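You operate a simulated robot arm through the tools that you are given. There is no shell and no other tool. Be economical: measure what you need, move in short steps, check, and stop when the job is done.

You run a simulated two-armed robot. Do the job below in one go: nothing can be reset, and whatever is moved stays where it is left.

Task
Set the screw foot and the red foot to the figure on the job block.
Fine: Hold each foot still while you turn its knob till the pointer stands on that mark. Then stand both in the carry tray. Don't knock the teak seamer's guard. Set down upright: red foot, screw foot.
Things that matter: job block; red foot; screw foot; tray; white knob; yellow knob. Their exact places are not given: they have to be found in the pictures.

The check looks at the end state, three seconds after you hand in, the way a careful person would. Anything else that was tipped, shoved, dropped, spilled or broken makes it a failure.

Robot
Two 7-joint arms with two-finger parallel grippers on one trunk, on a base that drives. Base frame: it is fixed to the floor where the robot stands at the start and does not move with it; the origin is under the middle of the robot, x ahead of it, y to its left, z up. Lengths are in mm, angles in rad, forces in N, time in s.
The left shoulder is at the start at [60, 143, 991], the right one opposite. With the tool pointing down near the work surface each hand reaches from about 280 to 740 mm from the robot's upright axis, wherever it stands, measured 20 degrees to its own side. Places, roughly: tray [1100, 100, 700]; white knob [700, 100, 800]; yellow knob [500, 100, 800]. Payload 1.57 kg a hand.
Tool frame (each hand has its own): the origin (TCP) lies between the finger pads and is the grasp point; the fingertips stand 30 mm ahead of it; z points along the fingers, y is the line along which they close. The gripper opens to 110 mm. The fingers are 24 mm wide and 12 mm thick; the gripper's body (48 by 112 mm) begins 78 mm behind the TCP.
Orientation is that of the tool frame in the base frame, as a unit quaternion [x, y, z, w]. With the fingers straight down and closing along the base's y, the tool's x points along the base's -x, its y along +y and its z along -z.

Tools
- The arms move only by the tool nudge_tool. It takes "left_series", "right_series" or both (then of equal length, played together; a hand with none holds still); each is a list that holds one entry, the list of rows, each a list of 7 numbers: the shift along the tool's x, y, z in mm, then the turn, a rotation vector about the tool's x, y, z in rad, then the closure, from 0 (fully open) to 1 (shut). In form: [[[tx, ty, tz, wx, wy, wz, fingers], ...]]. A call has 1 to 12 rows; each row is the pose to reach, as a shift and turn from the pose commanded when the call began, along the tool's axes at that moment. Rows are played at 5 a second. More than 50 mm and 0.15 rad between two rows, or a gripper value outside its range, and nothing of the call is played. A pose out of reach is approached as far as the arm can. The call stops where the force on the tool passes 40 N (or 10 N more than at its start, if that is more) or the arm is blocked; 0.2 s more then pass. Each finger travels about 45 mm/s and halts on what it meets, pressing with about 37 N; the grip force reading is that of the motor and also rises with nothing between the fingers. The clock runs only during rows and for 0.2 s after the last one: add rows that repeat a pose to give the fingers time. The reply holds the time, the measured pose of the TCP, the force on the tool along the base axes, the opening and the grip force, in the units named above and with some noise, with the torque about the TCP (base axes, N m) and any sound that the robot's microphone picked up.
- Cameras (640 x 400 px; columns grow to the right, rows downward): "scene" is now at [51.4, 3.9, 1603.6]; the picture's right is [0.05, -1.00, 0.00], its down [-0.73, -0.04, -0.68] and it looks along [0.68, 0.04, -0.74] (base axes); focal length 279 px, centre (320, 200). "left" rides on the left gripper at [70, -16, -141] in its tool frame; the picture's right is [0.23, 0.97, 0.00], its down [-0.85, 0.20, -0.48] and it looks along [-0.47, 0.11, 0.88] (tool axes); focal length 222 px, centre (320, 200). "right" rides on the right gripper at [70, 16, -141] in its tool frame; the picture's right is [-0.23, 0.97, 0.00], its down [-0.85, -0.20, -0.48] and it looks along [-0.47, -0.11, 0.88] (tool axes); focal length 222 px, centre (320, 200).
- get_image(camera): a new picture of that camera. It takes no simulated time.
- raise_lower(by): slides the trunk up (or, below 0, down) by that many mm; the arms and the scene camera ride with it, the base frame stays. It gives what a move gives, with no picture.
- steer(legs): drives the robot by 1 to 6 legs, each [ahead, left, turn to the left] in mm, mm and rad, along the robot's own axes; the way and the turn of a leg run together, so that a leg with both is an arc; at most 1500 mm and 3.142 rad a leg. The arms and the cameras ride along, it lands a little off, and it stops where it bumps. It gives what a move gives.
- pan_tilt(pan, tilt): turns the head with the scene camera to pan (to the left, within 1.501 rad either way) and tilt (down, from -0.506 to 1.204), counted from straight ahead of the robot. It gives what a move gives.
- probe_pixels(camera, pixels): for up to 12 pixels [column, row] of the newest picture of that camera ("zoom" is the newest enlarged one), the place [x, y, z] in the base frame of the surface seen there, good to about 2 mm. It takes no simulated time.
- inspect(camera, box): a new picture of the part [left, top, right, bottom] of that camera's present view, enlarged. It takes no simulated time.
- hand_in(): hands the job in; it is judged then, once.

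Go step by step. Measure first, check grasps and placings, and put right what went wrong. The budget is 80 turns and 58 pictures, counting those below and the enlarged ones. Unless the task says otherwise, let go and move clear before handing in, and close with one line.

The tools are called after "Request:" by a JSON object that holds its "fn" and its "kwargs". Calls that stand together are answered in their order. nudge_tool: Moves the arms, as the interface text tells. Its arguments: {"type":"object","properties":{"left_series":{"type":"array"},"right_series":{"type":"array"}},"required":[]} The other tools are called the same way: raise_lower (by) slides the trunk up or down; steer (legs) drives the base; pan_tilt (pan, tilt) turns the head that bears the scene camera; get_image (camera) takes a picture; probe_pixels (camera, pixels) gives the place of the surface under pixels of a picture; inspect (camera, box) takes an enlarged picture of a part of a camera's view; hand_in () hands the job in.

At the start:

```text
clock: 0.0
left_position: [463.8, 274.0, 1081.9]
left_tcp_rot: [0.0, 1.0, 0.0, 0.001]
left_force: [-0.2, 0.3, -0.7]
left_torque: [0.01, -0.02, -0.01]
left_opening: 109.9
left_gripper_force: 0.1
right_position: [510.6, -148.2, 1159.9]
right_tcp_rot: [0.0, 1.0, 0.001, 0.0]
right_force: [-0.5, 0.1, -0.2]
right_torque: [0.01, 0.0, -0.02]
right_opening: 110.1
right_gripper_force: 0.0
trunk travel left (down, up): [-590.0, 0.0]
robot x, y, heading: [-0.5, 0.5, 0.002]
head pan, tilt: [0.052, 0.827]
```

scene: 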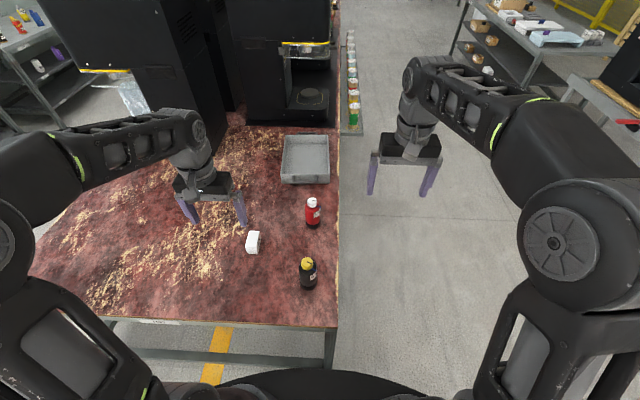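
right: 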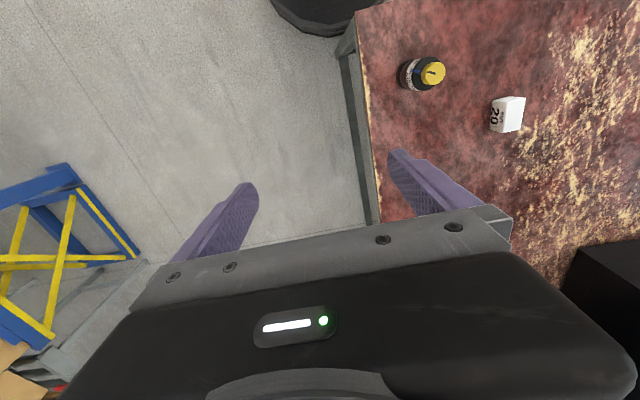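
left: 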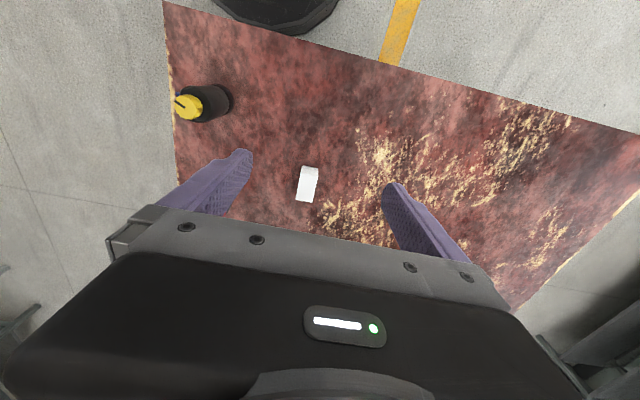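

The scene shows the red foot with the white knob near (313,212), the black foot with the yellow knob near (307,272), the white job block at (254,242) and the tray at (305,158). I'll enlarge these views to read the figures.

Request:
{"fn": "inspect", "kwargs": {"camera": "scene", "box": [230, 180, 350, 300]}}

Request:
{"fn": "inspect", "kwargs": {"camera": "right", "box": [380, 40, 540, 140]}}

Request:
{"fn": "probe_pixels", "kwargs": {"camera": "scene", "pixels": [[312, 203], [314, 212], [313, 226], [306, 262], [308, 275], [310, 290], [253, 242], [290, 140], [325, 140], [328, 180], [284, 180], [304, 162]]}}

```text
3.33 times, centred on (290, 240) of scene
```

zoom: 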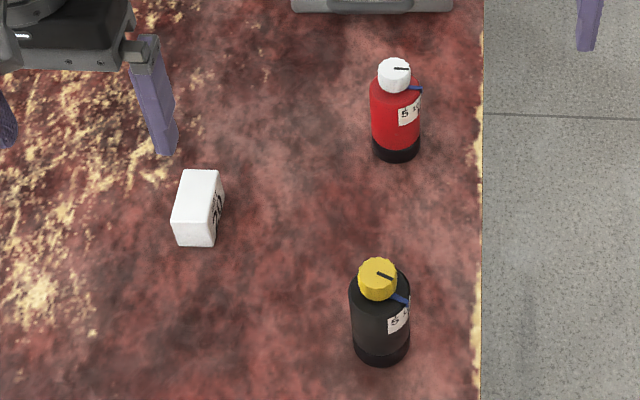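

```text
4.00 times, centred on (460, 90) of right
```

zoom: 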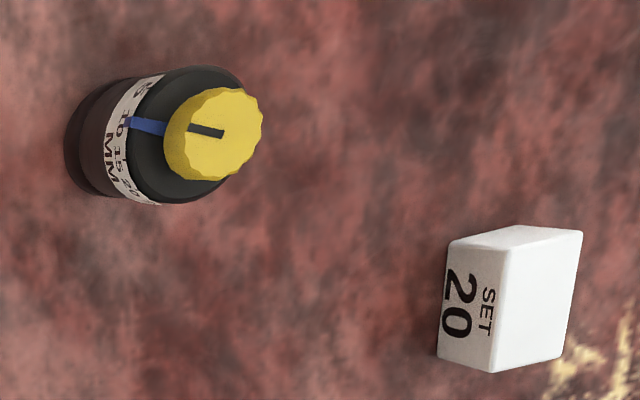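

```text
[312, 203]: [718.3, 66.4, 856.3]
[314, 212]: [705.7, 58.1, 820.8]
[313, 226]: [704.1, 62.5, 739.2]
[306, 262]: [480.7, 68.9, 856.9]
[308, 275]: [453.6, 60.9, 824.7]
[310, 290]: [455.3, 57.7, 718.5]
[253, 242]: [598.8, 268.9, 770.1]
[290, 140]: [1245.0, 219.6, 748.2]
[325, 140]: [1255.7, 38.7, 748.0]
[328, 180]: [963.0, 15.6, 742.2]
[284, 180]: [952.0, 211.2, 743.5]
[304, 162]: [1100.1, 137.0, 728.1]
```

The block reads "SET 20", the screw foot stands near (465,65) and the red foot near (705,62). I'll look around to check the aisle on the right, the tray and the machine guard before planning a drive.

Request:
{"fn": "inspect", "kwargs": {"camera": "scene", "box": [180, 0, 420, 200]}}

Request:
{"fn": "pan_tilt", "kwargs": {"pan": -0.7, "tilt": 0.7}}

Request:
{"fn": "get_image", "kwargs": {"camera": "scene"}}

```text
2.00 times, centred on (300, 100) of scene
```

zoom: 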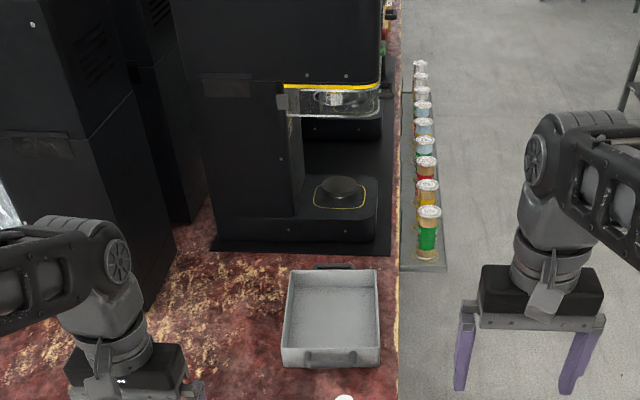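

```text
clock: 1.1
left_position: [463.7, 275.3, 1081.5]
left_tcp_rot: [0.0, 1.0, 0.0, 0.0]
left_force: [0.3, 0.0, 1.0]
left_torque: [0.0, -0.01, 0.0]
left_opening: 110.0
left_gripper_force: 0.0
right_position: [511.8, -148.7, 1159.5]
right_tcp_rot: [0.001, 1.0, 0.0, 0.0]
right_force: [0.2, 0.2, -0.2]
right_torque: [-0.02, -0.02, -0.02]
right_opening: 110.1
right_gripper_force: 0.0
trunk travel left (down, up): [-590.0, 0.0]
robot x, y, heading: [4.4, -1.5, -0.003]
head pan, tilt: [-0.7, 0.7]
```

```text
51 pictures are left
```

scene: 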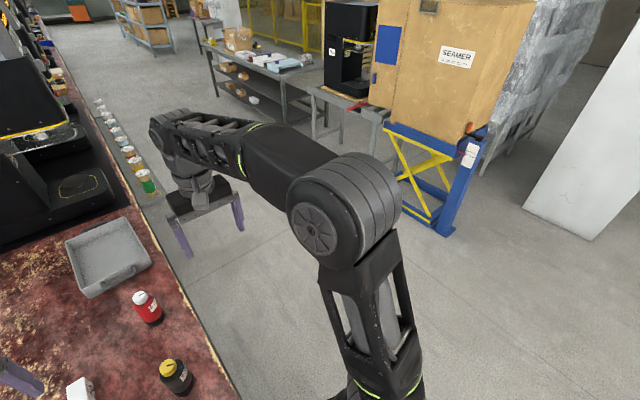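

The aisle to the right looks open, with a blue lift near (447,230) and cans near (148,185). I'll measure how wide it is and where the table edges are.

Request:
{"fn": "probe_pixels", "kwargs": {"camera": "scene", "pixels": [[447, 232], [318, 135], [148, 192], [135, 208], [190, 300], [232, 398], [85, 225], [130, 218], [150, 262], [95, 295], [390, 125], [470, 180]]}}

```text
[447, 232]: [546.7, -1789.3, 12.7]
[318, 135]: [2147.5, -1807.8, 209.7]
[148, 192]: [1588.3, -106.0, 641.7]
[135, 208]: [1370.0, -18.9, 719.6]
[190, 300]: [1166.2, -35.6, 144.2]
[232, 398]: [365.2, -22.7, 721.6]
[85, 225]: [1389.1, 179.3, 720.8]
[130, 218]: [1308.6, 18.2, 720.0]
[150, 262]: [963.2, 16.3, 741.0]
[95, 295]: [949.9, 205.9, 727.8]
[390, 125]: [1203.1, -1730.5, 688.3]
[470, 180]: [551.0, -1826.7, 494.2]
```

The table top is at z≈720 with its right edge at y≈-25, and the aisle is about 1.7 m wide. I'll drive into the aisle and turn to face the table beside the two feet.

Request:
{"fn": "steer", "kwargs": {"legs": [[0, -600, 0], [580, 0, 0], [0, 0, 1.571]]}}

Request:
{"fn": "pan_tilt", "kwargs": {"pan": 0.0, "tilt": 0.85}}

Request:
{"fn": "get_image", "kwargs": {"camera": "scene"}}

```text
clock: 11.2
left_position: [319.9, -114.4, 1079.9]
left_tcp_rot: [-0.706, 0.708, 0.001, 0.0]
left_force: [0.4, 0.2, 0.8]
left_torque: [0.03, -0.02, 0.01]
left_opening: 110.0
left_gripper_force: 0.1
right_position: [742.0, -67.6, 1158.8]
right_tcp_rot: [-0.706, 0.708, -0.001, 0.0]
right_force: [-0.3, 0.0, -0.6]
right_torque: [0.02, -0.02, -0.03]
right_opening: 110.2
right_gripper_force: 0.0
trunk travel left (down, up): [-590.0, 0.0]
robot x, y, heading: [592.1, -577.3, 1.572]
head pan, tilt: [-0.7, 0.7]
```

```text
clock: 12.3
left_position: [318.5, -114.1, 1080.0]
left_tcp_rot: [-0.707, 0.708, 0.0, 0.001]
left_force: [-1.1, -0.7, -0.6]
left_torque: [-0.03, 0.04, -0.01]
left_opening: 110.0
left_gripper_force: 0.1
right_position: [742.0, -66.8, 1159.0]
right_tcp_rot: [-0.706, 0.708, 0.001, 0.0]
right_force: [-0.3, -1.2, -0.6]
right_torque: [-0.02, -0.04, 0.03]
right_opening: 110.1
right_gripper_force: 0.0
trunk travel left (down, up): [-590.0, 0.0]
robot x, y, heading: [593.3, -577.1, 1.566]
head pan, tilt: [0.0, 0.85]
```

```text
50 pictures are left
```

scene: 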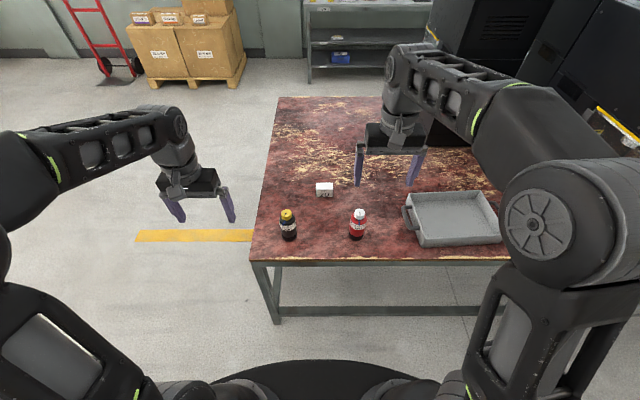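

Both labels face me now, with the feet at (288,224) and (358,224). I'll enlarge both.

Request:
{"fn": "inspect", "kwargs": {"camera": "scene", "box": [268, 204, 308, 244]}}

Request:
{"fn": "inspect", "kwargs": {"camera": "scene", "box": [338, 204, 378, 244]}}

```text
10.00 times, centred on (288, 224) of scene
```

zoom: 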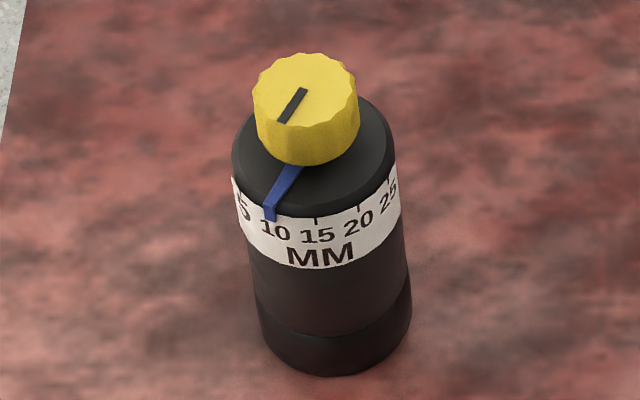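

```text
10.00 times, centred on (358, 224) of scene
```

zoom: 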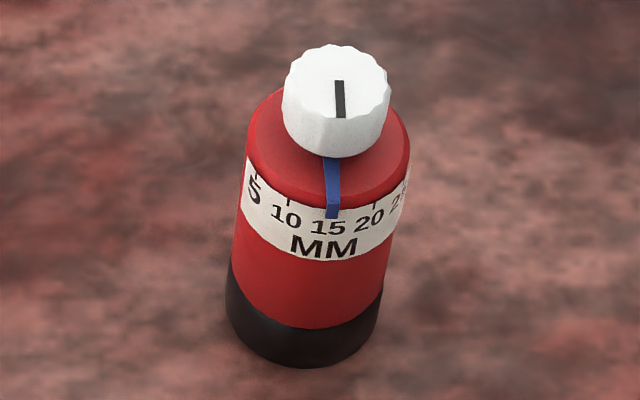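

Marks read 5 to 25 in steps of about 30°. The yellow pointer is on 10 and the white one on 15, so turning CCW from above takes them to 20 (about 60° and 30°). I'll measure the heights on the red foot.

Request:
{"fn": "probe_pixels", "kwargs": {"camera": "zoom", "pixels": [[338, 70], [300, 75], [385, 85], [336, 110], [334, 150], [333, 195], [331, 217], [325, 255], [318, 325], [312, 364], [260, 180], [385, 150]]}}

Request:
{"fn": "steer", "kwargs": {"legs": [[90, 125, 0]]}}

```text
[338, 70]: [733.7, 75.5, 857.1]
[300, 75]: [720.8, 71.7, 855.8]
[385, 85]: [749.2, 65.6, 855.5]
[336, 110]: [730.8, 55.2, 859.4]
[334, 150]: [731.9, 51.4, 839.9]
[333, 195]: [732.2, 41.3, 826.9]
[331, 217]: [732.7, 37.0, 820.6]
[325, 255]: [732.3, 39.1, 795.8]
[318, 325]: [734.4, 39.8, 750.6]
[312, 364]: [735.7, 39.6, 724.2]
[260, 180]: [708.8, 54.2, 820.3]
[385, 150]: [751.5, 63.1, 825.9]
```

```text
clock: 13.7
left_position: [191.4, -25.0, 1080.2]
left_tcp_rot: [0.708, -0.706, -0.001, -0.001]
left_force: [-1.5, 0.4, 0.0]
left_torque: [-0.02, -0.01, 0.05]
left_opening: 109.9
left_gripper_force: 0.1
right_position: [613.1, 22.7, 1159.6]
right_tcp_rot: [-0.707, 0.708, 0.0, 0.0]
right_force: [0.1, 1.1, 0.0]
right_torque: [-0.01, -0.06, 0.02]
right_opening: 109.9
right_gripper_force: 0.1
trunk travel left (down, up): [-590.0, 0.0]
robot x, y, heading: [465.2, -490.8, 1.57]
head pan, tilt: [0.0, 0.85]
```

The red foot is centred at about (732,64) with the knob at z 838–858 and the label at z 796–820. The robot now faces the screw foot, so I'll locate that foot precisely.

Request:
{"fn": "get_image", "kwargs": {"camera": "scene"}}

```text
47 pictures are left
```

scene: 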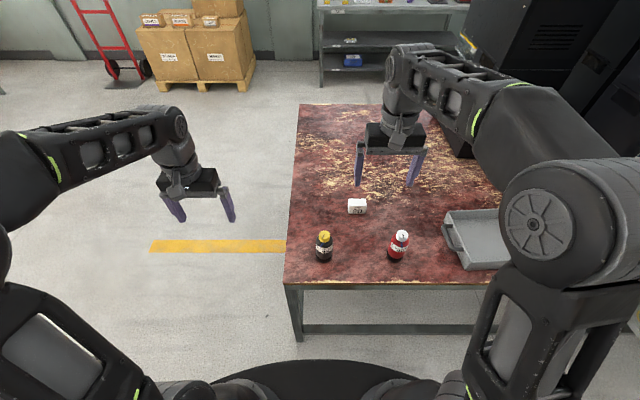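

Request:
{"fn": "inspect", "kwargs": {"camera": "scene", "box": [299, 222, 349, 272]}}

Request:
{"fn": "nudge_tool", "kwargs": {"left_series": [[[4, -45, 0, 0, 0, 0, 0], [8, -90, 20, 0, 0, 0, 0], [12, -130, 45, 0, 0, 0, 0], [16, -170, 70, 0, -0.15, 0, 0], [20, -210, 95, 0, -0.3, 0, 0], [24, -250, 120, 0, -0.45, 0, 0], [25, -285, 150, 0, -0.6, 0, 0], [25, -285, 180, 0, -0.75, 0, 0], [25, -285, 215, 0, -0.9, 0, 0], [25, -285, 253, 0, -1.047, 0, 0], [25, -285, 253, 0, -1.047, 0, 0]]]}}

```text
8.00 times, centred on (324, 247) of scene
```

zoom: 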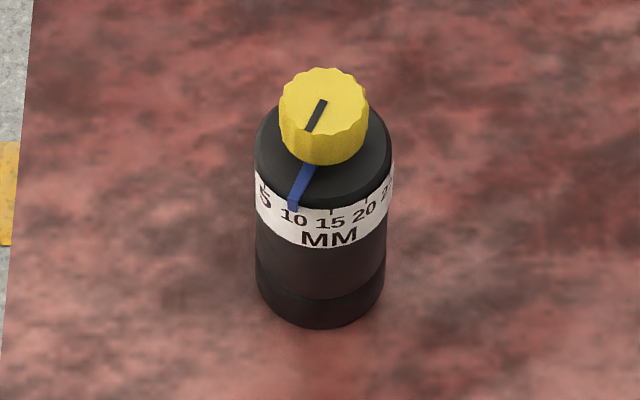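

```text
clock: 16.1
left_position: [479.1, -48.8, 828.4]
left_tcp_rot: [0.612, -0.611, -0.354, -0.356]
left_force: [-0.5, -0.5, 0.2]
left_torque: [-0.02, 0.01, 0.01]
left_opening: 110.1
left_gripper_force: 0.0
right_position: [616.0, 21.2, 1158.6]
right_tcp_rot: [0.707, -0.707, -0.001, 0.0]
right_force: [0.1, 0.0, 0.3]
right_torque: [0.01, 0.04, 0.0]
right_opening: 110.2
right_gripper_force: 0.0
trunk travel left (down, up): [-590.0, 0.0]
robot x, y, heading: [469.6, -487.3, 1.569]
head pan, tilt: [0.0, 0.85]
```

The left hand reached its pre-grasp pose tilted 60°. I'll measure the screw foot in the enlarged view.

Request:
{"fn": "probe_pixels", "kwargs": {"camera": "zoom", "pixels": [[325, 76], [284, 105], [366, 105], [322, 130], [325, 158], [322, 250], [322, 290], [260, 250], [384, 250], [292, 207], [322, 322], [324, 110]]}}

Request:
{"fn": "get_image", "kwargs": {"camera": "left"}}

```text
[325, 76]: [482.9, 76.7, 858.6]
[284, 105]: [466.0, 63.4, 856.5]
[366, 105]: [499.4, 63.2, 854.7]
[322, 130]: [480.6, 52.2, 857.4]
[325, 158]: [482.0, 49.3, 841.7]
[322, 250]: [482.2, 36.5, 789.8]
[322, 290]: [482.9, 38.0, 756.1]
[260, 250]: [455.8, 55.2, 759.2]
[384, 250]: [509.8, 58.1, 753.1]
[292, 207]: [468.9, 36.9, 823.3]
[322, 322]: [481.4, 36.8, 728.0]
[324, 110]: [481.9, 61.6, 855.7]
```

```text
45 pictures are left
```

left: 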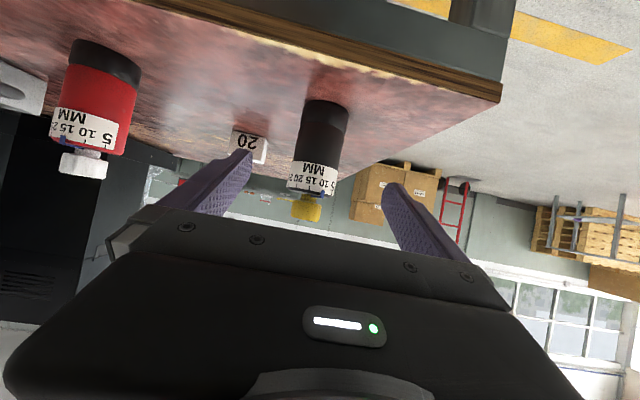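

The screw foot is centred at (482.5, 64) with radius about 27. I'll move the left hand in along its fingers and close below the label.

Request:
{"fn": "nudge_tool", "kwargs": {"left_series": [[[1, -3.4, 40, 0, 0, 0, 0], [2, -3.4, 80, 0, 0, 0, 0], [3, -3.4, 110, 0, 0, 0, 0], [3.8, -3.4, 130, 0, 0, 0, 0], [3.8, -3.4, 130, 0, 0, 0, 0], [3.8, -3.4, 130, 0, 0, 0, 1], [3.8, -3.4, 130, 0, 0, 0, 1], [3.8, -3.4, 130, 0, 0, 0, 1], [3.8, -3.4, 130, 0, 0, 0, 1], [3.8, -3.4, 130, 0, 0, 0, 1], [3.8, -3.4, 130, 0, 0, 0, 1]]]}}

```text
clock: 18.4
left_position: [479.8, 60.3, 760.0]
left_tcp_rot: [-0.612, 0.612, 0.354, 0.354]
left_force: [-1.1, 0.2, -0.3]
left_torque: [-0.01, -0.02, 0.0]
left_opening: 57.0
left_gripper_force: 36.8
right_position: [613.3, 21.8, 1159.9]
right_tcp_rot: [0.708, -0.706, 0.0, 0.0]
right_force: [0.5, 0.4, -0.1]
right_torque: [0.04, 0.01, 0.0]
right_opening: 110.1
right_gripper_force: 0.0
trunk travel left (down, up): [-590.0, 0.0]
robot x, y, heading: [469.1, -489.4, 1.574]
head pan, tilt: [0.0, 0.85]
```

The grip is firm at 57 mm with no side load. Now I'll bring the right hand over the yellow knob and hover.

Request:
{"fn": "nudge_tool", "kwargs": {"right_series": [[[-10, 40, 20, 0, 0, 0, 0], [-20, 80, 40, 0, 0, 0, 0.2], [-42, 110, 70, 0, 0, 0, 0.35], [-42, 131, 105, 0, 0, 0, 0.35], [-42, 131, 150, 0, 0, 0, 0.35], [-42, 131, 195, 0, 0, 0, 0.35], [-42, 131, 235, 0, 0, 0, 0.35], [-42, 131, 260, 0, 0, 0, 0.35], [-42, 131, 260, 0, 0, 0, 0.35]]]}}

Request:
{"fn": "get_image", "kwargs": {"camera": "right"}}

Request:
{"fn": "get_image", "kwargs": {"camera": "scene"}}

```text
clock: 20.4
left_position: [479.9, 60.6, 758.7]
left_tcp_rot: [-0.611, 0.612, 0.354, 0.355]
left_force: [-0.4, 0.2, 0.5]
left_torque: [-0.01, -0.08, -0.01]
left_opening: 56.7
left_gripper_force: 37.1
right_position: [482.2, 64.2, 896.9]
right_tcp_rot: [-0.707, 0.707, 0.0, 0.0]
right_force: [-0.2, -0.2, 0.0]
right_torque: [-0.02, -0.03, 0.0]
right_opening: 71.6
right_gripper_force: 0.0
trunk travel left (down, up): [-590.0, 0.0]
robot x, y, heading: [467.5, -487.2, 1.57]
head pan, tilt: [0.0, 0.85]
```

```text
44 pictures are left
```

right: 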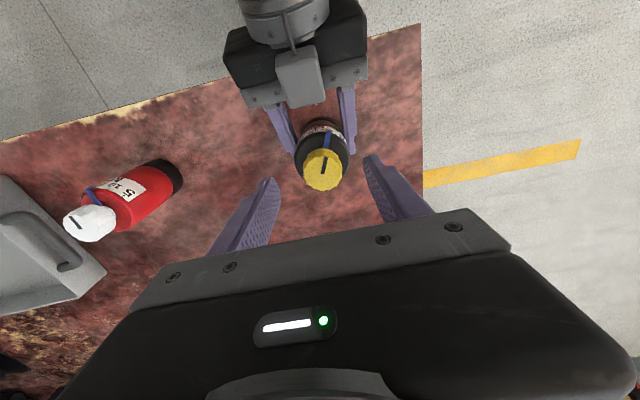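

```text
43 pictures are left
```

scene: 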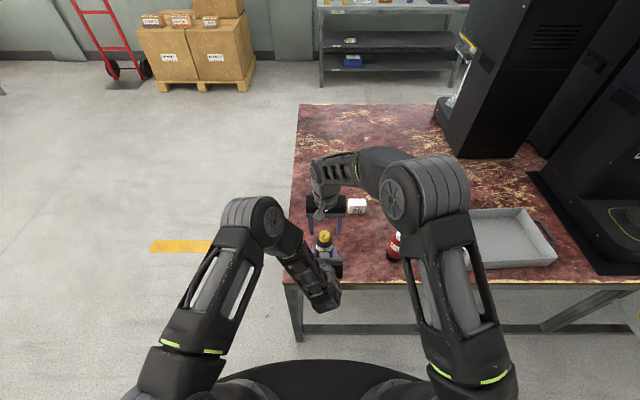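

The scene camera still sees the knob at (323,240). I'll enlarge it to check the pointer and the knob centre after gripping.

Request:
{"fn": "inspect", "kwargs": {"camera": "scene", "box": [303, 222, 343, 262]}}

Request:
{"fn": "probe_pixels", "kwargs": {"camera": "right", "pixels": [[323, 172], [305, 172], [340, 172], [324, 187], [327, 133]]}}

```text
10.00 times, centred on (323, 242) of scene
```

zoom: 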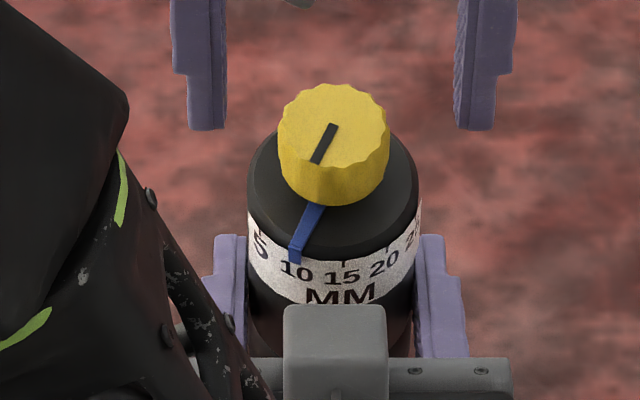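

```text
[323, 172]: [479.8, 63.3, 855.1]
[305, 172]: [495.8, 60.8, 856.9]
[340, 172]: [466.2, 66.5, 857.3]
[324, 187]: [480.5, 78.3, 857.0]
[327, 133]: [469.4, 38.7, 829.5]
```

The knob centre is at (480.7, 63.5) and the pointer is still on 10. I'll lower the right hand, grip the knob and turn it CCW by about 0.9 rad, then check.

Request:
{"fn": "nudge_tool", "kwargs": {"right_series": [[[0, 1.5, 14, 0, 0, 0, 0.35], [0, 1.5, 26, 0, 0, 0, 0.35], [0, 1.5, 26, 0, 0, 0, 1], [0, 1.5, 26, 0, 0, 0, 1], [0, 1.5, 26, 0, 0, 0, 1], [0, 1.5, 26, 0, 0, 0, 1], [0, 1.5, 26, 0, 0, -0.15, 1], [0, 1.5, 26, 0, 0, -0.3, 1], [0, 1.5, 26, 0, 0, -0.45, 1], [0, 1.5, 26, 0, 0, -0.6, 1], [0, 1.5, 26, 0, 0, -0.75, 1], [0, 1.5, 26, 0, 0, -0.9, 1]]]}}

Request:
{"fn": "inspect", "kwargs": {"camera": "scene", "box": [303, 222, 343, 262]}}

```text
clock: 23.1
left_position: [480.2, 61.8, 758.9]
left_tcp_rot: [0.612, -0.612, -0.355, -0.354]
left_force: [-0.3, 2.0, 1.0]
left_torque: [-0.08, -0.43, 0.0]
left_opening: 56.7
left_gripper_force: 37.0
right_position: [483.3, 65.3, 871.6]
right_tcp_rot: [0.945, -0.328, 0.001, 0.0]
right_force: [0.4, -3.1, 0.0]
right_torque: [-0.18, 0.31, -0.05]
right_opening: 34.3
right_gripper_force: 36.7
trunk travel left (down, up): [-590.0, 0.0]
robot x, y, heading: [465.8, -492.8, 1.57]
head pan, tilt: [0.0, 0.85]
```

```text
10.00 times, centred on (323, 242) of scene
```

zoom: 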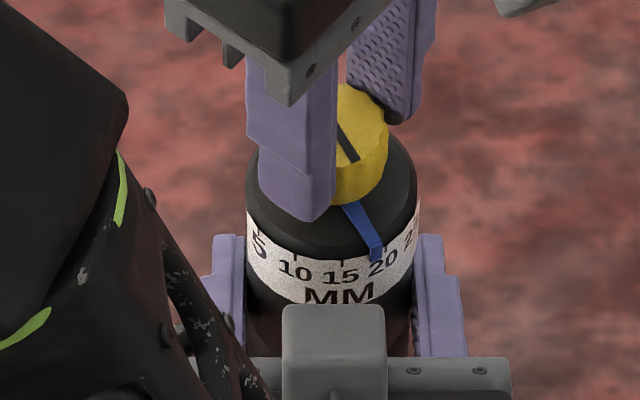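

The pointer turned to near 20. I'll enlarge more closely to see the 20 tick.

Request:
{"fn": "inspect", "kwargs": {"camera": "scene", "box": [317, 239, 332, 253]}}

```text
16.00 times, centred on (324, 246) of scene
```

zoom: 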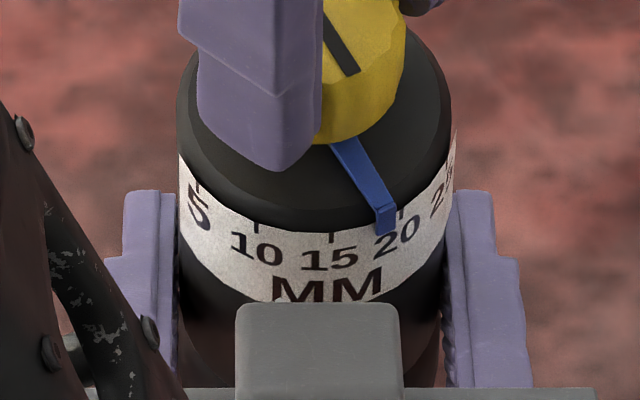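

Ticks are at columns 257 (10), 332 (15) and 402 (20), with the pointer at about 386, so it is short by about 8°. I'll turn a further 0.14 rad.

Request:
{"fn": "nudge_tool", "kwargs": {"right_series": [[[0, 0, 0, 0, 0, -0.07, 1], [0, 0, 0, 0, 0, -0.14, 1], [0, 0, 0, 0, 0, -0.14, 1]]]}}

Request:
{"fn": "inspect", "kwargs": {"camera": "scene", "box": [317, 239, 332, 253]}}

```text
clock: 23.9
left_position: [479.0, 61.3, 759.4]
left_tcp_rot: [0.612, -0.611, -0.355, -0.354]
left_force: [-6.2, -5.4, 8.4]
left_torque: [0.77, -0.59, 0.01]
left_opening: 56.8
left_gripper_force: 37.2
right_position: [483.4, 64.4, 872.8]
right_tcp_rot: [0.965, -0.261, 0.0, -0.001]
right_force: [5.3, 5.9, -7.3]
right_torque: [-0.06, -0.17, -0.01]
right_opening: 34.3
right_gripper_force: 36.8
trunk travel left (down, up): [-590.0, 0.0]
robot x, y, heading: [470.5, -494.4, 1.573]
head pan, tilt: [0.0, 0.85]
```

```text
16.00 times, centred on (324, 246) of scene
```

zoom: 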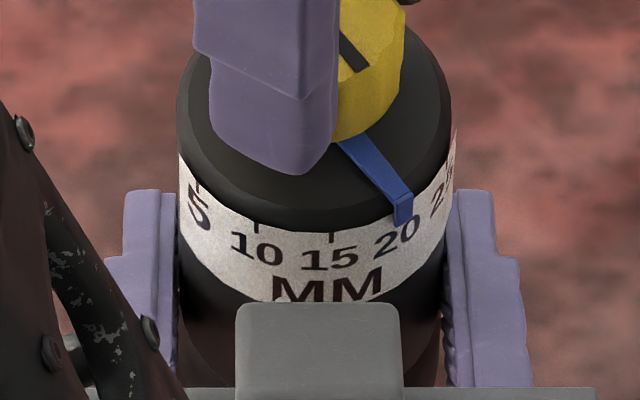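

The pointer tip at column 403 is on the 20 tick at 402. I'll release the knob, lift straight up and re-check.

Request:
{"fn": "nudge_tool", "kwargs": {"right_series": [[[0, 0, 0, 0, 0, 0, 0.35], [0, 0, 0, 0, 0, 0, 0.35], [0, 0, 0, 0, 0, 0, 0.35], [0, 0, -30, 0, 0, 0, 0.35], [0, 0, -70, 0, 0, 0, 0.35], [0, 0, -115, 0, 0, 0, 0.35], [0, 0, -160, 0, 0, 0, 0.35]]]}}

Request:
{"fn": "inspect", "kwargs": {"camera": "scene", "box": [315, 234, 333, 252]}}

```text
clock: 25.4
left_position: [479.9, 60.4, 758.6]
left_tcp_rot: [-0.612, 0.612, 0.355, 0.354]
left_force: [-0.4, -1.0, 3.0]
left_torque: [-0.02, -0.09, -0.06]
left_opening: 56.8
left_gripper_force: 37.0
right_position: [482.8, 62.7, 1038.5]
right_tcp_rot: [0.965, -0.262, 0.0, 0.0]
right_force: [-0.4, -0.5, -0.3]
right_torque: [-0.03, 0.04, 0.03]
right_opening: 71.5
right_gripper_force: 0.1
trunk travel left (down, up): [-590.0, 0.0]
robot x, y, heading: [467.9, -486.4, 1.571]
head pan, tilt: [0.0, 0.85]
```

```text
16.00 times, centred on (324, 243) of scene
```

zoom: 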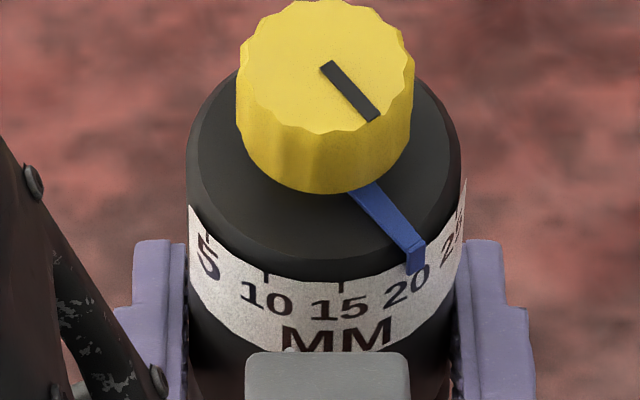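

The pointer stands on 20 with the knob free. I'll leave the screw foot here for now, back the left hand off, swing the right hand back and shift the robot to face the red foot, which goes in the tray first.

Request:
{"fn": "nudge_tool", "kwargs": {"left_series": [[[0, 0, 0, 0, 0, 0, 0], [0, 0, 0, 0, 0, 0, 0], [0, 0, 0, 0, 0, 0, 0], [0, 0, 0, 0, 0, 0, 0], [0, 0, -30, 0, 0, 0, 0], [0, 0, -65, 0, 0, 0, 0], [0, 0, -100, 0, 0, 0, 0], [0, 0, -130, 0, 0, 0, 0]]], "right_series": [[[0, 0, 0, 0, 0, 0.13, 0.35], [0, 0, 0, 0, 0, 0.26, 0.35], [0, 0, 0, 0, 0, 0.39, 0.35], [0, 0, 0, 0, 0, 0.52, 0.35], [0, 0, 0, 0, 0, 0.65, 0.35], [0, 0, 0, 0, 0, 0.78, 0.35], [0, 0, 0, 0, 0, 0.91, 0.35], [0, 0, 0, 0, 0, 1.04, 0.35]]]}}

Request:
{"fn": "steer", "kwargs": {"legs": [[0, -252, 0]]}}

Request:
{"fn": "get_image", "kwargs": {"camera": "scene"}}

```text
clock: 27.2
left_position: [480.6, -53.5, 825.2]
left_tcp_rot: [0.613, -0.612, -0.354, -0.354]
left_force: [-0.7, -0.2, -0.6]
left_torque: [0.01, -0.03, 0.0]
left_opening: 110.1
left_gripper_force: 0.1
right_position: [482.3, 64.2, 1034.2]
right_tcp_rot: [-0.706, 0.709, -0.001, 0.0]
right_force: [0.9, 0.1, 0.5]
right_torque: [0.04, 0.01, -0.01]
right_opening: 71.4
right_gripper_force: 0.0
trunk travel left (down, up): [-590.0, 0.0]
robot x, y, heading: [466.6, -485.9, 1.57]
head pan, tilt: [0.0, 0.85]
```

```text
clock: 29.1
left_position: [733.3, -49.6, 824.3]
left_tcp_rot: [0.615, -0.609, -0.356, -0.352]
left_force: [-0.1, -0.2, 0.6]
left_torque: [-0.01, 0.0, -0.02]
left_opening: 110.2
left_gripper_force: 0.1
right_position: [733.7, 65.8, 1034.0]
right_tcp_rot: [0.709, -0.705, -0.001, 0.0]
right_force: [0.4, -0.1, 0.4]
right_torque: [-0.03, 0.06, -0.03]
right_opening: 71.4
right_gripper_force: 0.0
trunk travel left (down, up): [-590.0, 0.0]
robot x, y, heading: [717.6, -486.9, 1.578]
head pan, tilt: [0.0, 0.85]
```

```text
37 pictures are left
```

scene: 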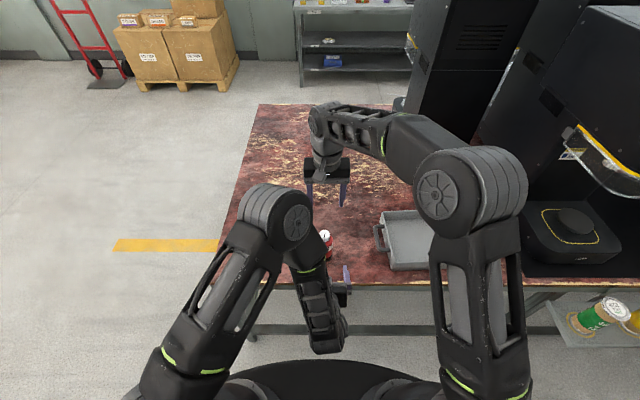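

The red foot's knob shows at (325,237). I'll enlarge and measure it.

Request:
{"fn": "inspect", "kwargs": {"camera": "scene", "box": [305, 222, 345, 262]}}

Request:
{"fn": "get_image", "kwargs": {"camera": "right"}}

```text
10.00 times, centred on (325, 242) of scene
```

zoom: 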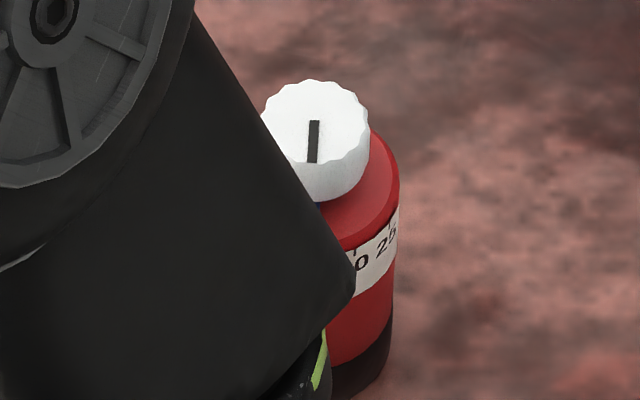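

```text
35 pictures are left
```

right: 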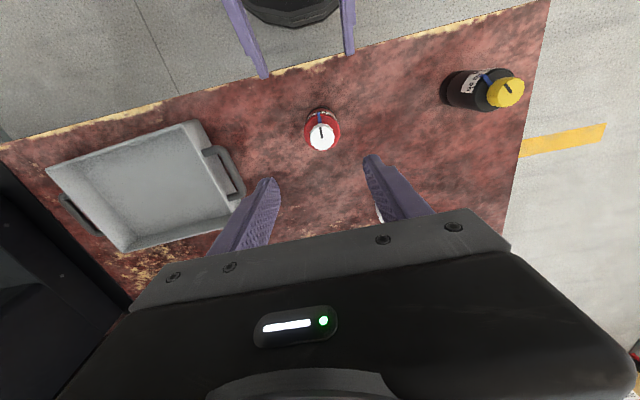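

Request:
{"fn": "probe_pixels", "kwargs": {"camera": "right", "pixels": [[321, 137], [310, 137], [333, 137], [321, 149], [321, 126], [490, 90], [510, 90]]}}

Request:
{"fn": "probe_pixels", "kwargs": {"camera": "zoom", "pixels": [[318, 90], [368, 125], [312, 185], [330, 85], [398, 240]]}}

```text
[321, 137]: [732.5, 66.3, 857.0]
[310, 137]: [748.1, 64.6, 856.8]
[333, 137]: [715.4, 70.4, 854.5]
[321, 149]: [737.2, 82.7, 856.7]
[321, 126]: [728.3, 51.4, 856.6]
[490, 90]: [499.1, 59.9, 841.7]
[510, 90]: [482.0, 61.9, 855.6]
```

```text
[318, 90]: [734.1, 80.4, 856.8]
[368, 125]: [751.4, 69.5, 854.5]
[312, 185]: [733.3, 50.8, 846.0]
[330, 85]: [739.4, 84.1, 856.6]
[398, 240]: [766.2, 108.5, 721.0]
```

The red knob centre is at (732.5, 66.5), z 857. I'll move the left hand in to grip the red foot below the label.

Request:
{"fn": "nudge_tool", "kwargs": {"left_series": [[[-0.5, 0.8, 40, 0, 0, 0, 0], [-1, 0.8, 80, 0, 0, 0, 0], [-2, 0.8, 110, 0, 0, 0, 0], [-2.2, 0.8, 130.5, 0, 0, 0, 0], [-2.2, 0.8, 130.5, 0, 0, 0, 0], [-2.2, 0.8, 130.5, 0, 0, 0, 1], [-2.2, 0.8, 130.5, 0, 0, 0, 1], [-2.2, 0.8, 130.5, 0, 0, 0, 1], [-2.2, 0.8, 130.5, 0, 0, 0, 1], [-2.2, 0.8, 130.5, 0, 0, 0, 1], [-2.2, 0.8, 130.5, 0, 0, 0, 1]]], "right_series": [[[0, 0, 0, 0, 0, 0, 0.35], [0, 0, 0, 0, 0, 0, 0.35], [0, 0, 0, 0, 0, 0, 0.35], [0, 0, 0, 0, 0, 0, 0.35], [0, 0, 0, 0, 0, 0, 0.35], [0, 0, 0, 0, 0, 0, 0.35], [0, 0, 0, 0, 0, 0, 0.35], [0, 0, 40, 0, 0, 0, 0.35], [0, 0, 80, 0, 0, 0, 0.35], [0, 0, 115, 0, 0, 0, 0.35], [0, 0, 135, 0, 0, 0, 0.35]]]}}

Request:
{"fn": "get_image", "kwargs": {"camera": "right"}}

Request:
{"fn": "inspect", "kwargs": {"camera": "scene", "box": [315, 232, 335, 252]}}

```text
clock: 31.5
left_position: [730.1, 64.3, 760.7]
left_tcp_rot: [0.614, -0.609, -0.356, -0.353]
left_force: [0.9, 1.7, -0.2]
left_torque: [0.07, -0.05, 0.0]
left_opening: 56.8
left_gripper_force: 37.1
right_position: [731.9, 64.8, 901.0]
right_tcp_rot: [0.709, -0.705, 0.0, 0.0]
right_force: [0.9, 0.9, -0.3]
right_torque: [0.03, 0.03, 0.0]
right_opening: 71.3
right_gripper_force: 0.1
trunk travel left (down, up): [-590.0, 0.0]
robot x, y, heading: [720.1, -486.8, 1.58]
head pan, tilt: [0.0, 0.85]
```

```text
34 pictures are left
```

right: 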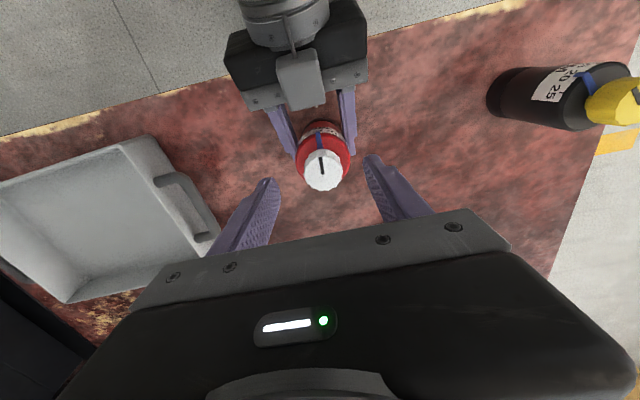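

```text
16.00 times, centred on (325, 242) of scene
```

zoom: 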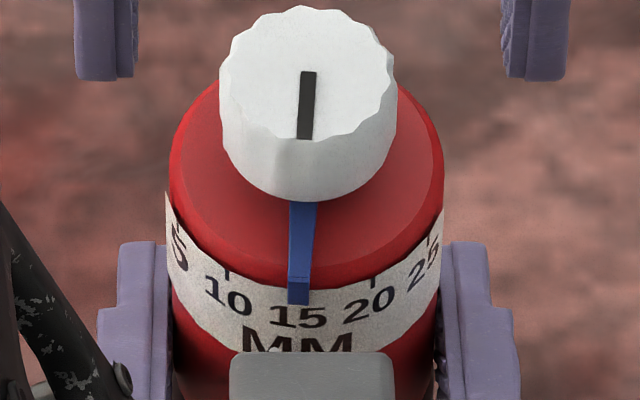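

The foot is held at 57 mm, and the pointer is at column 299 (15) with the 20 tick at 373, about 32° away. I'll lower, grip the white knob and turn CCW by about 0.53 rad.

Request:
{"fn": "nudge_tool", "kwargs": {"right_series": [[[-1, 0.9, 16, 0, 0, 0, 0.35], [-1, 0.9, 30, 0, 0, 0, 0.35], [-1, 0.9, 30, 0, 0, 0, 1], [-1, 0.9, 30, 0, 0, 0, 1], [-1, 0.9, 30, 0, 0, 0, 1], [-1, 0.9, 30, 0, 0, 0, 1], [-1, 0.9, 30, 0, 0, -0.13, 1], [-1, 0.9, 30, 0, 0, -0.26, 1], [-1, 0.9, 30, 0, 0, -0.4, 1], [-1, 0.9, 30, 0, 0, -0.53, 1], [-1, 0.9, 30, 0, 0, -0.53, 1]]]}}

Request:
{"fn": "inspect", "kwargs": {"camera": "scene", "box": [315, 234, 335, 254]}}

```text
clock: 33.9
left_position: [730.8, 64.0, 761.5]
left_tcp_rot: [0.614, -0.609, -0.356, -0.353]
left_force: [5.8, 0.6, 0.5]
left_torque: [0.1, 0.22, -0.08]
left_opening: 57.1
left_gripper_force: 37.1
right_position: [730.8, 67.5, 867.9]
right_tcp_rot: [0.87, -0.493, 0.0, 0.0]
right_force: [-6.2, 0.1, -0.3]
right_torque: [-0.18, 0.46, 0.04]
right_opening: 33.9
right_gripper_force: 37.0
trunk travel left (down, up): [-590.0, 0.0]
robot x, y, heading: [718.0, -485.8, 1.578]
head pan, tilt: [0.0, 0.85]
```

```text
16.00 times, centred on (325, 244) of scene
```

zoom: 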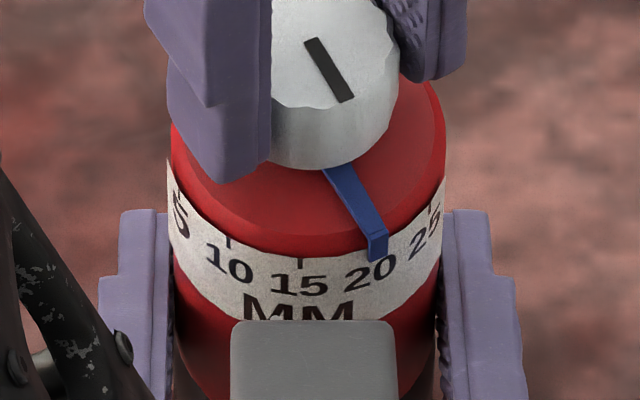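

The pointer tip at about 377 is over the 20 tick position (about 374.5). I'll release, lift and check.

Request:
{"fn": "nudge_tool", "kwargs": {"right_series": [[[0, 0, 0, 0, 0, 0, 0.35], [0, 0, 0, 0, 0, 0, 0.35], [0, 0, 0, 0, 0, 0, 0.35], [0, 0, -30, 0, 0, 0, 0.35], [0, 0, -70, 0, 0, 0, 0.35], [0, 0, -115, 0, 0, 0, 0.35], [0, 0, -160, 0, 0, 0, 0.35]]]}}

Request:
{"fn": "inspect", "kwargs": {"camera": "scene", "box": [315, 234, 335, 254]}}

```text
clock: 35.5
left_position: [728.7, 62.7, 760.7]
left_tcp_rot: [0.615, -0.609, -0.356, -0.352]
left_force: [-1.1, -1.7, 2.0]
left_torque: [0.08, 0.11, 0.02]
left_opening: 57.2
left_gripper_force: 37.4
right_position: [733.9, 71.8, 1027.9]
right_tcp_rot: [0.87, -0.493, 0.0, 0.0]
right_force: [0.4, -0.2, 0.6]
right_torque: [-0.02, 0.03, -0.02]
right_opening: 71.6
right_gripper_force: 0.0
trunk travel left (down, up): [-590.0, 0.0]
robot x, y, heading: [719.2, -489.7, 1.583]
head pan, tilt: [0.0, 0.85]
```

```text
16.00 times, centred on (325, 244) of scene
```

zoom: 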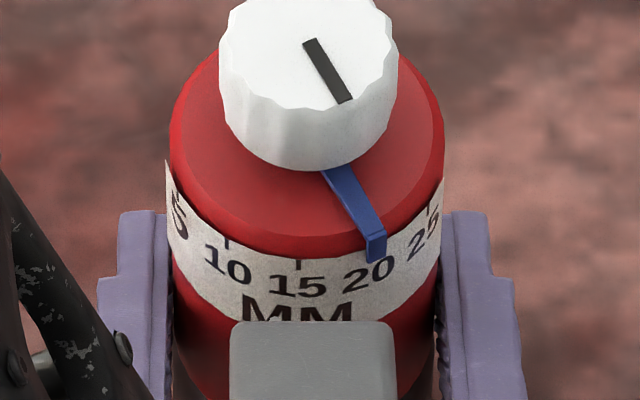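

The pointer holds on 20. Before driving to the tray I'll measure the seamer, its guard, my right elbow and the tray.

Request:
{"fn": "get_image", "kwargs": {"camera": "scene"}}

Request:
{"fn": "probe_pixels", "kwargs": {"camera": "scene", "pixels": [[570, 130], [600, 160], [630, 185], [612, 172], [530, 205], [560, 225], [575, 110], [490, 165], [520, 180], [500, 100], [420, 262], [395, 235]]}}

```text
30 pictures are left
```

scene: 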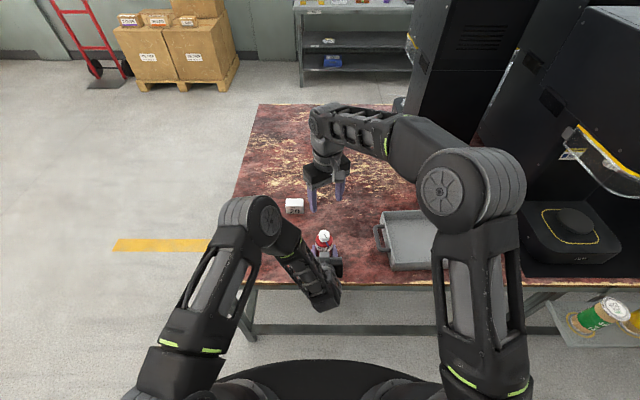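

```text
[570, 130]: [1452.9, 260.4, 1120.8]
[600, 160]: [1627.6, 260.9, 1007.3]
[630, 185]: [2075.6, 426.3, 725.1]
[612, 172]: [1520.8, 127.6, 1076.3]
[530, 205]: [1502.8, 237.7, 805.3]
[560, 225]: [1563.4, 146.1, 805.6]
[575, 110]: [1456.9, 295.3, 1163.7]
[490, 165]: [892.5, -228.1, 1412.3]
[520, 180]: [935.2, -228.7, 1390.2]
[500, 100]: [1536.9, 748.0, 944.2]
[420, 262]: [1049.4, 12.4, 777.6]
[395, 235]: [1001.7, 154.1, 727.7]
```

The tray rim is near z 777, and the seamer starts at x≥1450, well beyond my elbow. I'll lift the red foot 110 mm, raise the right hand, and drive right to the tray.

Request:
{"fn": "nudge_tool", "kwargs": {"left_series": [[[-8.7, 0, -5, 0, 0, 0, 1], [-34, 0, -20, 0, 0, 0, 1], [-68, 0, -39, 0, 0, 0, 1], [-95.3, 0, -55, 0, 0, 0, 1], [-95.3, 0, -55, 0, 0, 0, 1]]], "right_series": [[[0, 0, -30, 0, 0, 0, 0.35], [0, 0, -60, 0, 0, 0, 0.35], [0, 0, -90, 0, 0, 0, 0.35], [0, 0, -120, 0, 0, 0, 0.35], [0, 0, -120, 0, 0, 0, 0.35]]]}}

Request:
{"fn": "steer", "kwargs": {"legs": [[0, -431, -0.01]]}}

Request:
{"fn": "get_image", "kwargs": {"camera": "scene"}}

```text
clock: 36.7
left_position: [731.3, 60.6, 871.9]
left_tcp_rot: [0.614, -0.609, -0.356, -0.353]
left_force: [-0.7, 0.7, -1.4]
left_torque: [-0.02, -0.01, -0.01]
left_opening: 56.9
left_gripper_force: 37.0
right_position: [734.3, 69.3, 1119.8]
right_tcp_rot: [0.87, -0.494, 0.0, 0.001]
right_force: [0.3, -0.1, -0.1]
right_torque: [0.01, 0.0, 0.0]
right_opening: 71.4
right_gripper_force: 0.1
right hand out of reach, approached as far as the arm can: row 4, 5
trunk travel left (down, up): [-590.0, 0.0]
robot x, y, heading: [722.6, -486.1, 1.578]
head pan, tilt: [0.0, 0.85]
```

```text
clock: 39.3
left_position: [1159.3, 65.3, 872.7]
left_tcp_rot: [0.615, -0.609, -0.357, -0.352]
left_force: [-0.4, 0.9, -1.4]
left_torque: [-0.02, 0.0, -0.02]
left_opening: 57.1
left_gripper_force: 37.4
right_position: [1161.1, 74.0, 1119.2]
right_tcp_rot: [0.87, -0.493, 0.0, -0.001]
right_force: [1.2, 1.1, 0.7]
right_torque: [-0.03, -0.01, 0.0]
right_opening: 71.7
right_gripper_force: 0.1
trunk travel left (down, up): [-590.0, 0.0]
robot x, y, heading: [1152.7, -486.6, 1.584]
head pan, tilt: [0.0, 0.85]
```

```text
29 pictures are left
```

scene: 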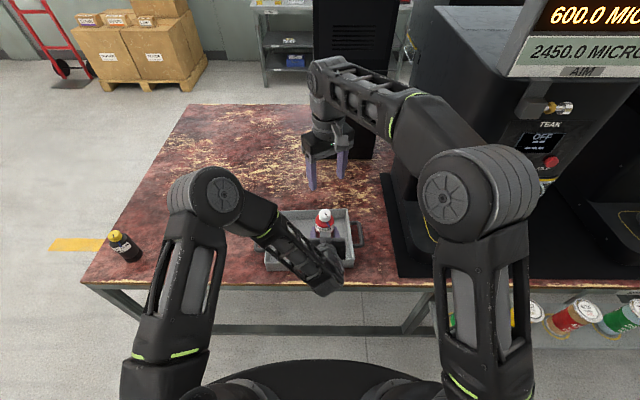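

No contact occurred, and the red foot hangs over the tray at (325,222). I'll measure the tray around it.

Request:
{"fn": "inspect", "kwargs": {"camera": "scene", "box": [255, 190, 375, 290]}}

Request:
{"fn": "get_image", "kwargs": {"camera": "right"}}

```text
4.00 times, centred on (315, 240) of scene
```

zoom: 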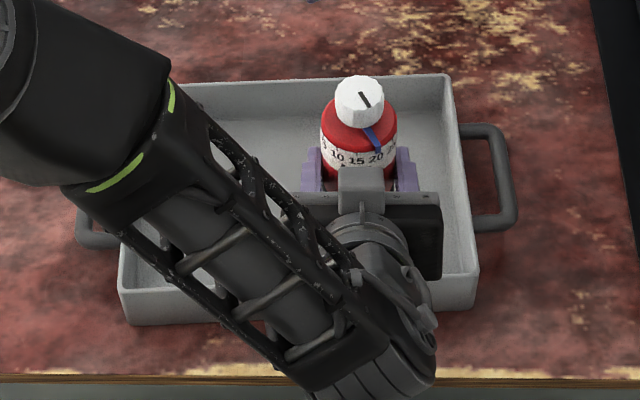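

```text
27 pictures are left
```

right: 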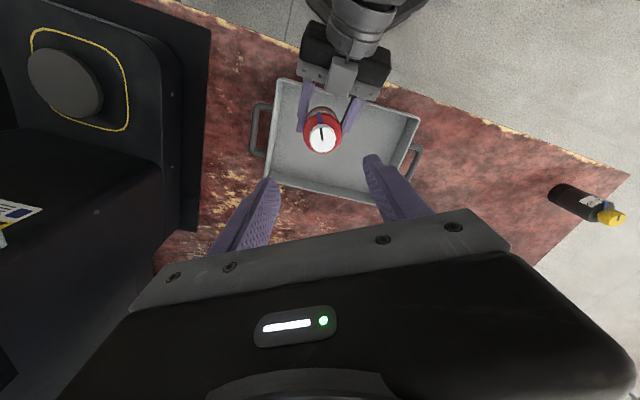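

Request:
{"fn": "probe_pixels", "kwargs": {"camera": "zoom", "pixels": [[446, 80], [470, 274], [445, 300], [440, 190], [425, 260], [250, 90], [240, 120], [430, 140], [200, 318], [120, 285], [130, 300], [465, 200]]}}

Request:
{"fn": "probe_pixels", "kwargs": {"camera": "right", "pixels": [[322, 138], [285, 85], [270, 180], [413, 120], [380, 195], [360, 160], [290, 150], [388, 130]]}}

```text
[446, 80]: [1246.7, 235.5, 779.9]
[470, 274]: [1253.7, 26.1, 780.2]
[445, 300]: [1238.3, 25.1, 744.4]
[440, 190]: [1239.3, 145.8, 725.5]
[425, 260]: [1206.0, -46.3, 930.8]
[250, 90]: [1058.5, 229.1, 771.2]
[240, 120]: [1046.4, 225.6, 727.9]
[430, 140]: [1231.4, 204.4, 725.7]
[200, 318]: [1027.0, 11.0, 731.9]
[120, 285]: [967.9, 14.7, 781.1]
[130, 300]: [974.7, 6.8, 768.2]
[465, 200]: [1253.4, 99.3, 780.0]
```

```text
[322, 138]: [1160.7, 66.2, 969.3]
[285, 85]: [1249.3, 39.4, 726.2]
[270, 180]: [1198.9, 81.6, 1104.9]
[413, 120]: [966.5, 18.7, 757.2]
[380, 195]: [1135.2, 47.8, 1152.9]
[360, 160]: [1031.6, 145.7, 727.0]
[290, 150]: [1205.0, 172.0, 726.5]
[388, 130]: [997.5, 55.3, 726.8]
```

Tray: rim z≈780, floor z≈727, x 965–1254, near rim y≈10–15. I'll move the foot to y≈80 so the palm stays just outside the rim, then lower to just above the floor.

Request:
{"fn": "nudge_tool", "kwargs": {"left_series": [[[-7, 0, 12.1, 0, 0, 0, 1], [-7, 0, 12.1, 0, 0, 0, 1], [19, 0, 27, 0, 0, 0, 1], [40, 0, 39.2, 0, 0, 0, 1], [58, 0, 49.6, 0, 0, 0, 1], [70, 0, 56.5, 0, 0, 0, 1], [77, 0, 60.6, 0, 0, 0, 1], [80, 0, 62.3, 0, 0, 0, 1], [80, 0, 62.3, 0, 0, 0, 1]]]}}

Request:
{"fn": "get_image", "kwargs": {"camera": "left"}}

```text
clock: 41.3
left_position: [1158.4, 79.3, 771.5]
left_tcp_rot: [0.615, -0.609, -0.356, -0.353]
left_force: [0.5, -0.1, -1.5]
left_torque: [0.04, 0.02, 0.02]
left_opening: 57.2
left_gripper_force: 36.6
right_position: [1159.6, 72.2, 1119.1]
right_tcp_rot: [0.869, -0.494, -0.001, 0.001]
right_force: [-0.5, 0.0, -0.1]
right_torque: [0.0, 0.02, 0.0]
right_opening: 71.5
right_gripper_force: 0.1
trunk travel left (down, up): [-590.0, 0.0]
robot x, y, heading: [1149.4, -482.5, 1.58]
head pan, tilt: [0.0, 0.85]
```

```text
26 pictures are left
```

left: 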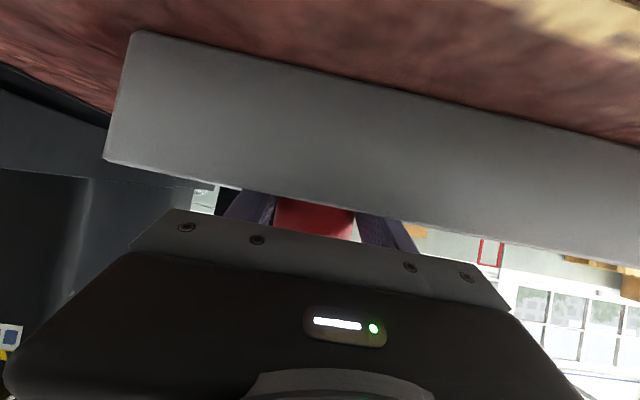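

No contact so far at TCP z 771.5, and the floor contact is expected near 767.5. I'll lower the last few mm.

Request:
{"fn": "nudge_tool", "kwargs": {"left_series": [[[1.7, 0, 1, 0, 0, 0, 1], [3.0, 0, 1.75, 0, 0, 0, 1], [3.9, 0, 2.25, 0, 0, 0, 1], [3.9, 0, 2.25, 0, 0, 0, 1]]]}}

```text
clock: 42.3
left_position: [1157.0, 79.0, 767.9]
left_tcp_rot: [0.615, -0.608, -0.356, -0.353]
left_force: [-0.6, -0.1, 4.0]
left_torque: [-0.02, 0.16, 0.02]
left_opening: 57.0
left_gripper_force: 37.4
right_position: [1161.4, 72.9, 1119.0]
right_tcp_rot: [0.87, -0.494, 0.0, 0.0]
right_force: [0.4, 0.3, 0.2]
right_torque: [0.02, -0.01, -0.02]
right_opening: 71.7
right_gripper_force: 0.0
trunk travel left (down, up): [-590.0, 0.0]
robot x, y, heading: [1148.0, -483.8, 1.581]
head pan, tilt: [0.0, 0.85]
```

The force changed to +4 N, so the foot is on the tray floor. I'll open partly and retreat back and up along the fingers.

Request:
{"fn": "nudge_tool", "kwargs": {"left_series": [[[0, 0, 0, 0, 0, 0, 0.25], [0, 0, 0, 0, 0, 0, 0.25], [0, 0, 0, 0, 0, 0, 0.25], [0, 0, 0, 0, 0, 0, 0.25], [0, 0, -25, 0, 0, 0, 0.25], [0, 0, -55, 0, 0, 0, 0.25], [0, 0, -90, 0, 0, 0, 0.25], [0, 0, -125, 0, 0, 0, 0.25], [0, 0, -150, 0, 0, 0, 0.25]]]}}

Request:
{"fn": "get_image", "kwargs": {"camera": "scene"}}

Request:
{"fn": "get_image", "kwargs": {"camera": "right"}}

```text
clock: 44.3
left_position: [1160.8, -49.7, 843.1]
left_tcp_rot: [0.615, -0.608, -0.357, -0.352]
left_force: [0.5, -0.6, 1.7]
left_torque: [-0.01, -0.01, 0.0]
left_opening: 82.6
left_gripper_force: 0.1
right_position: [1160.8, 72.7, 1118.9]
right_tcp_rot: [0.87, -0.492, -0.001, -0.001]
right_force: [-0.6, -0.8, -0.1]
right_torque: [0.01, -0.01, 0.01]
right_opening: 71.9
right_gripper_force: 0.1
trunk travel left (down, up): [-590.0, 0.0]
robot x, y, heading: [1147.9, -483.0, 1.575]
head pan, tilt: [0.0, 0.85]
```

```text
25 pictures are left
```

scene: 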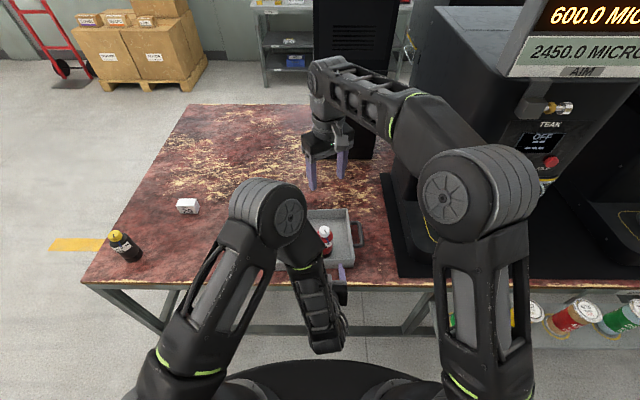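

```text
24 pictures are left
```

right: 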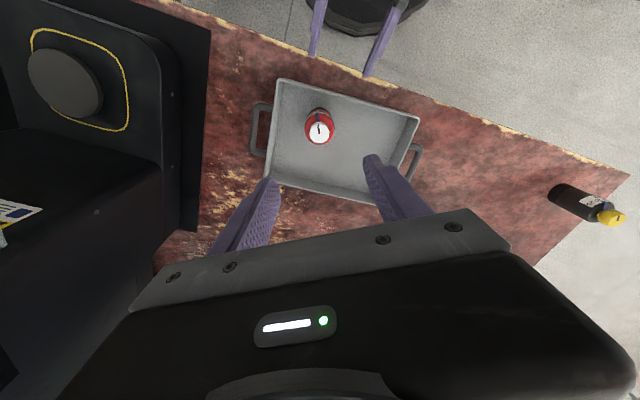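

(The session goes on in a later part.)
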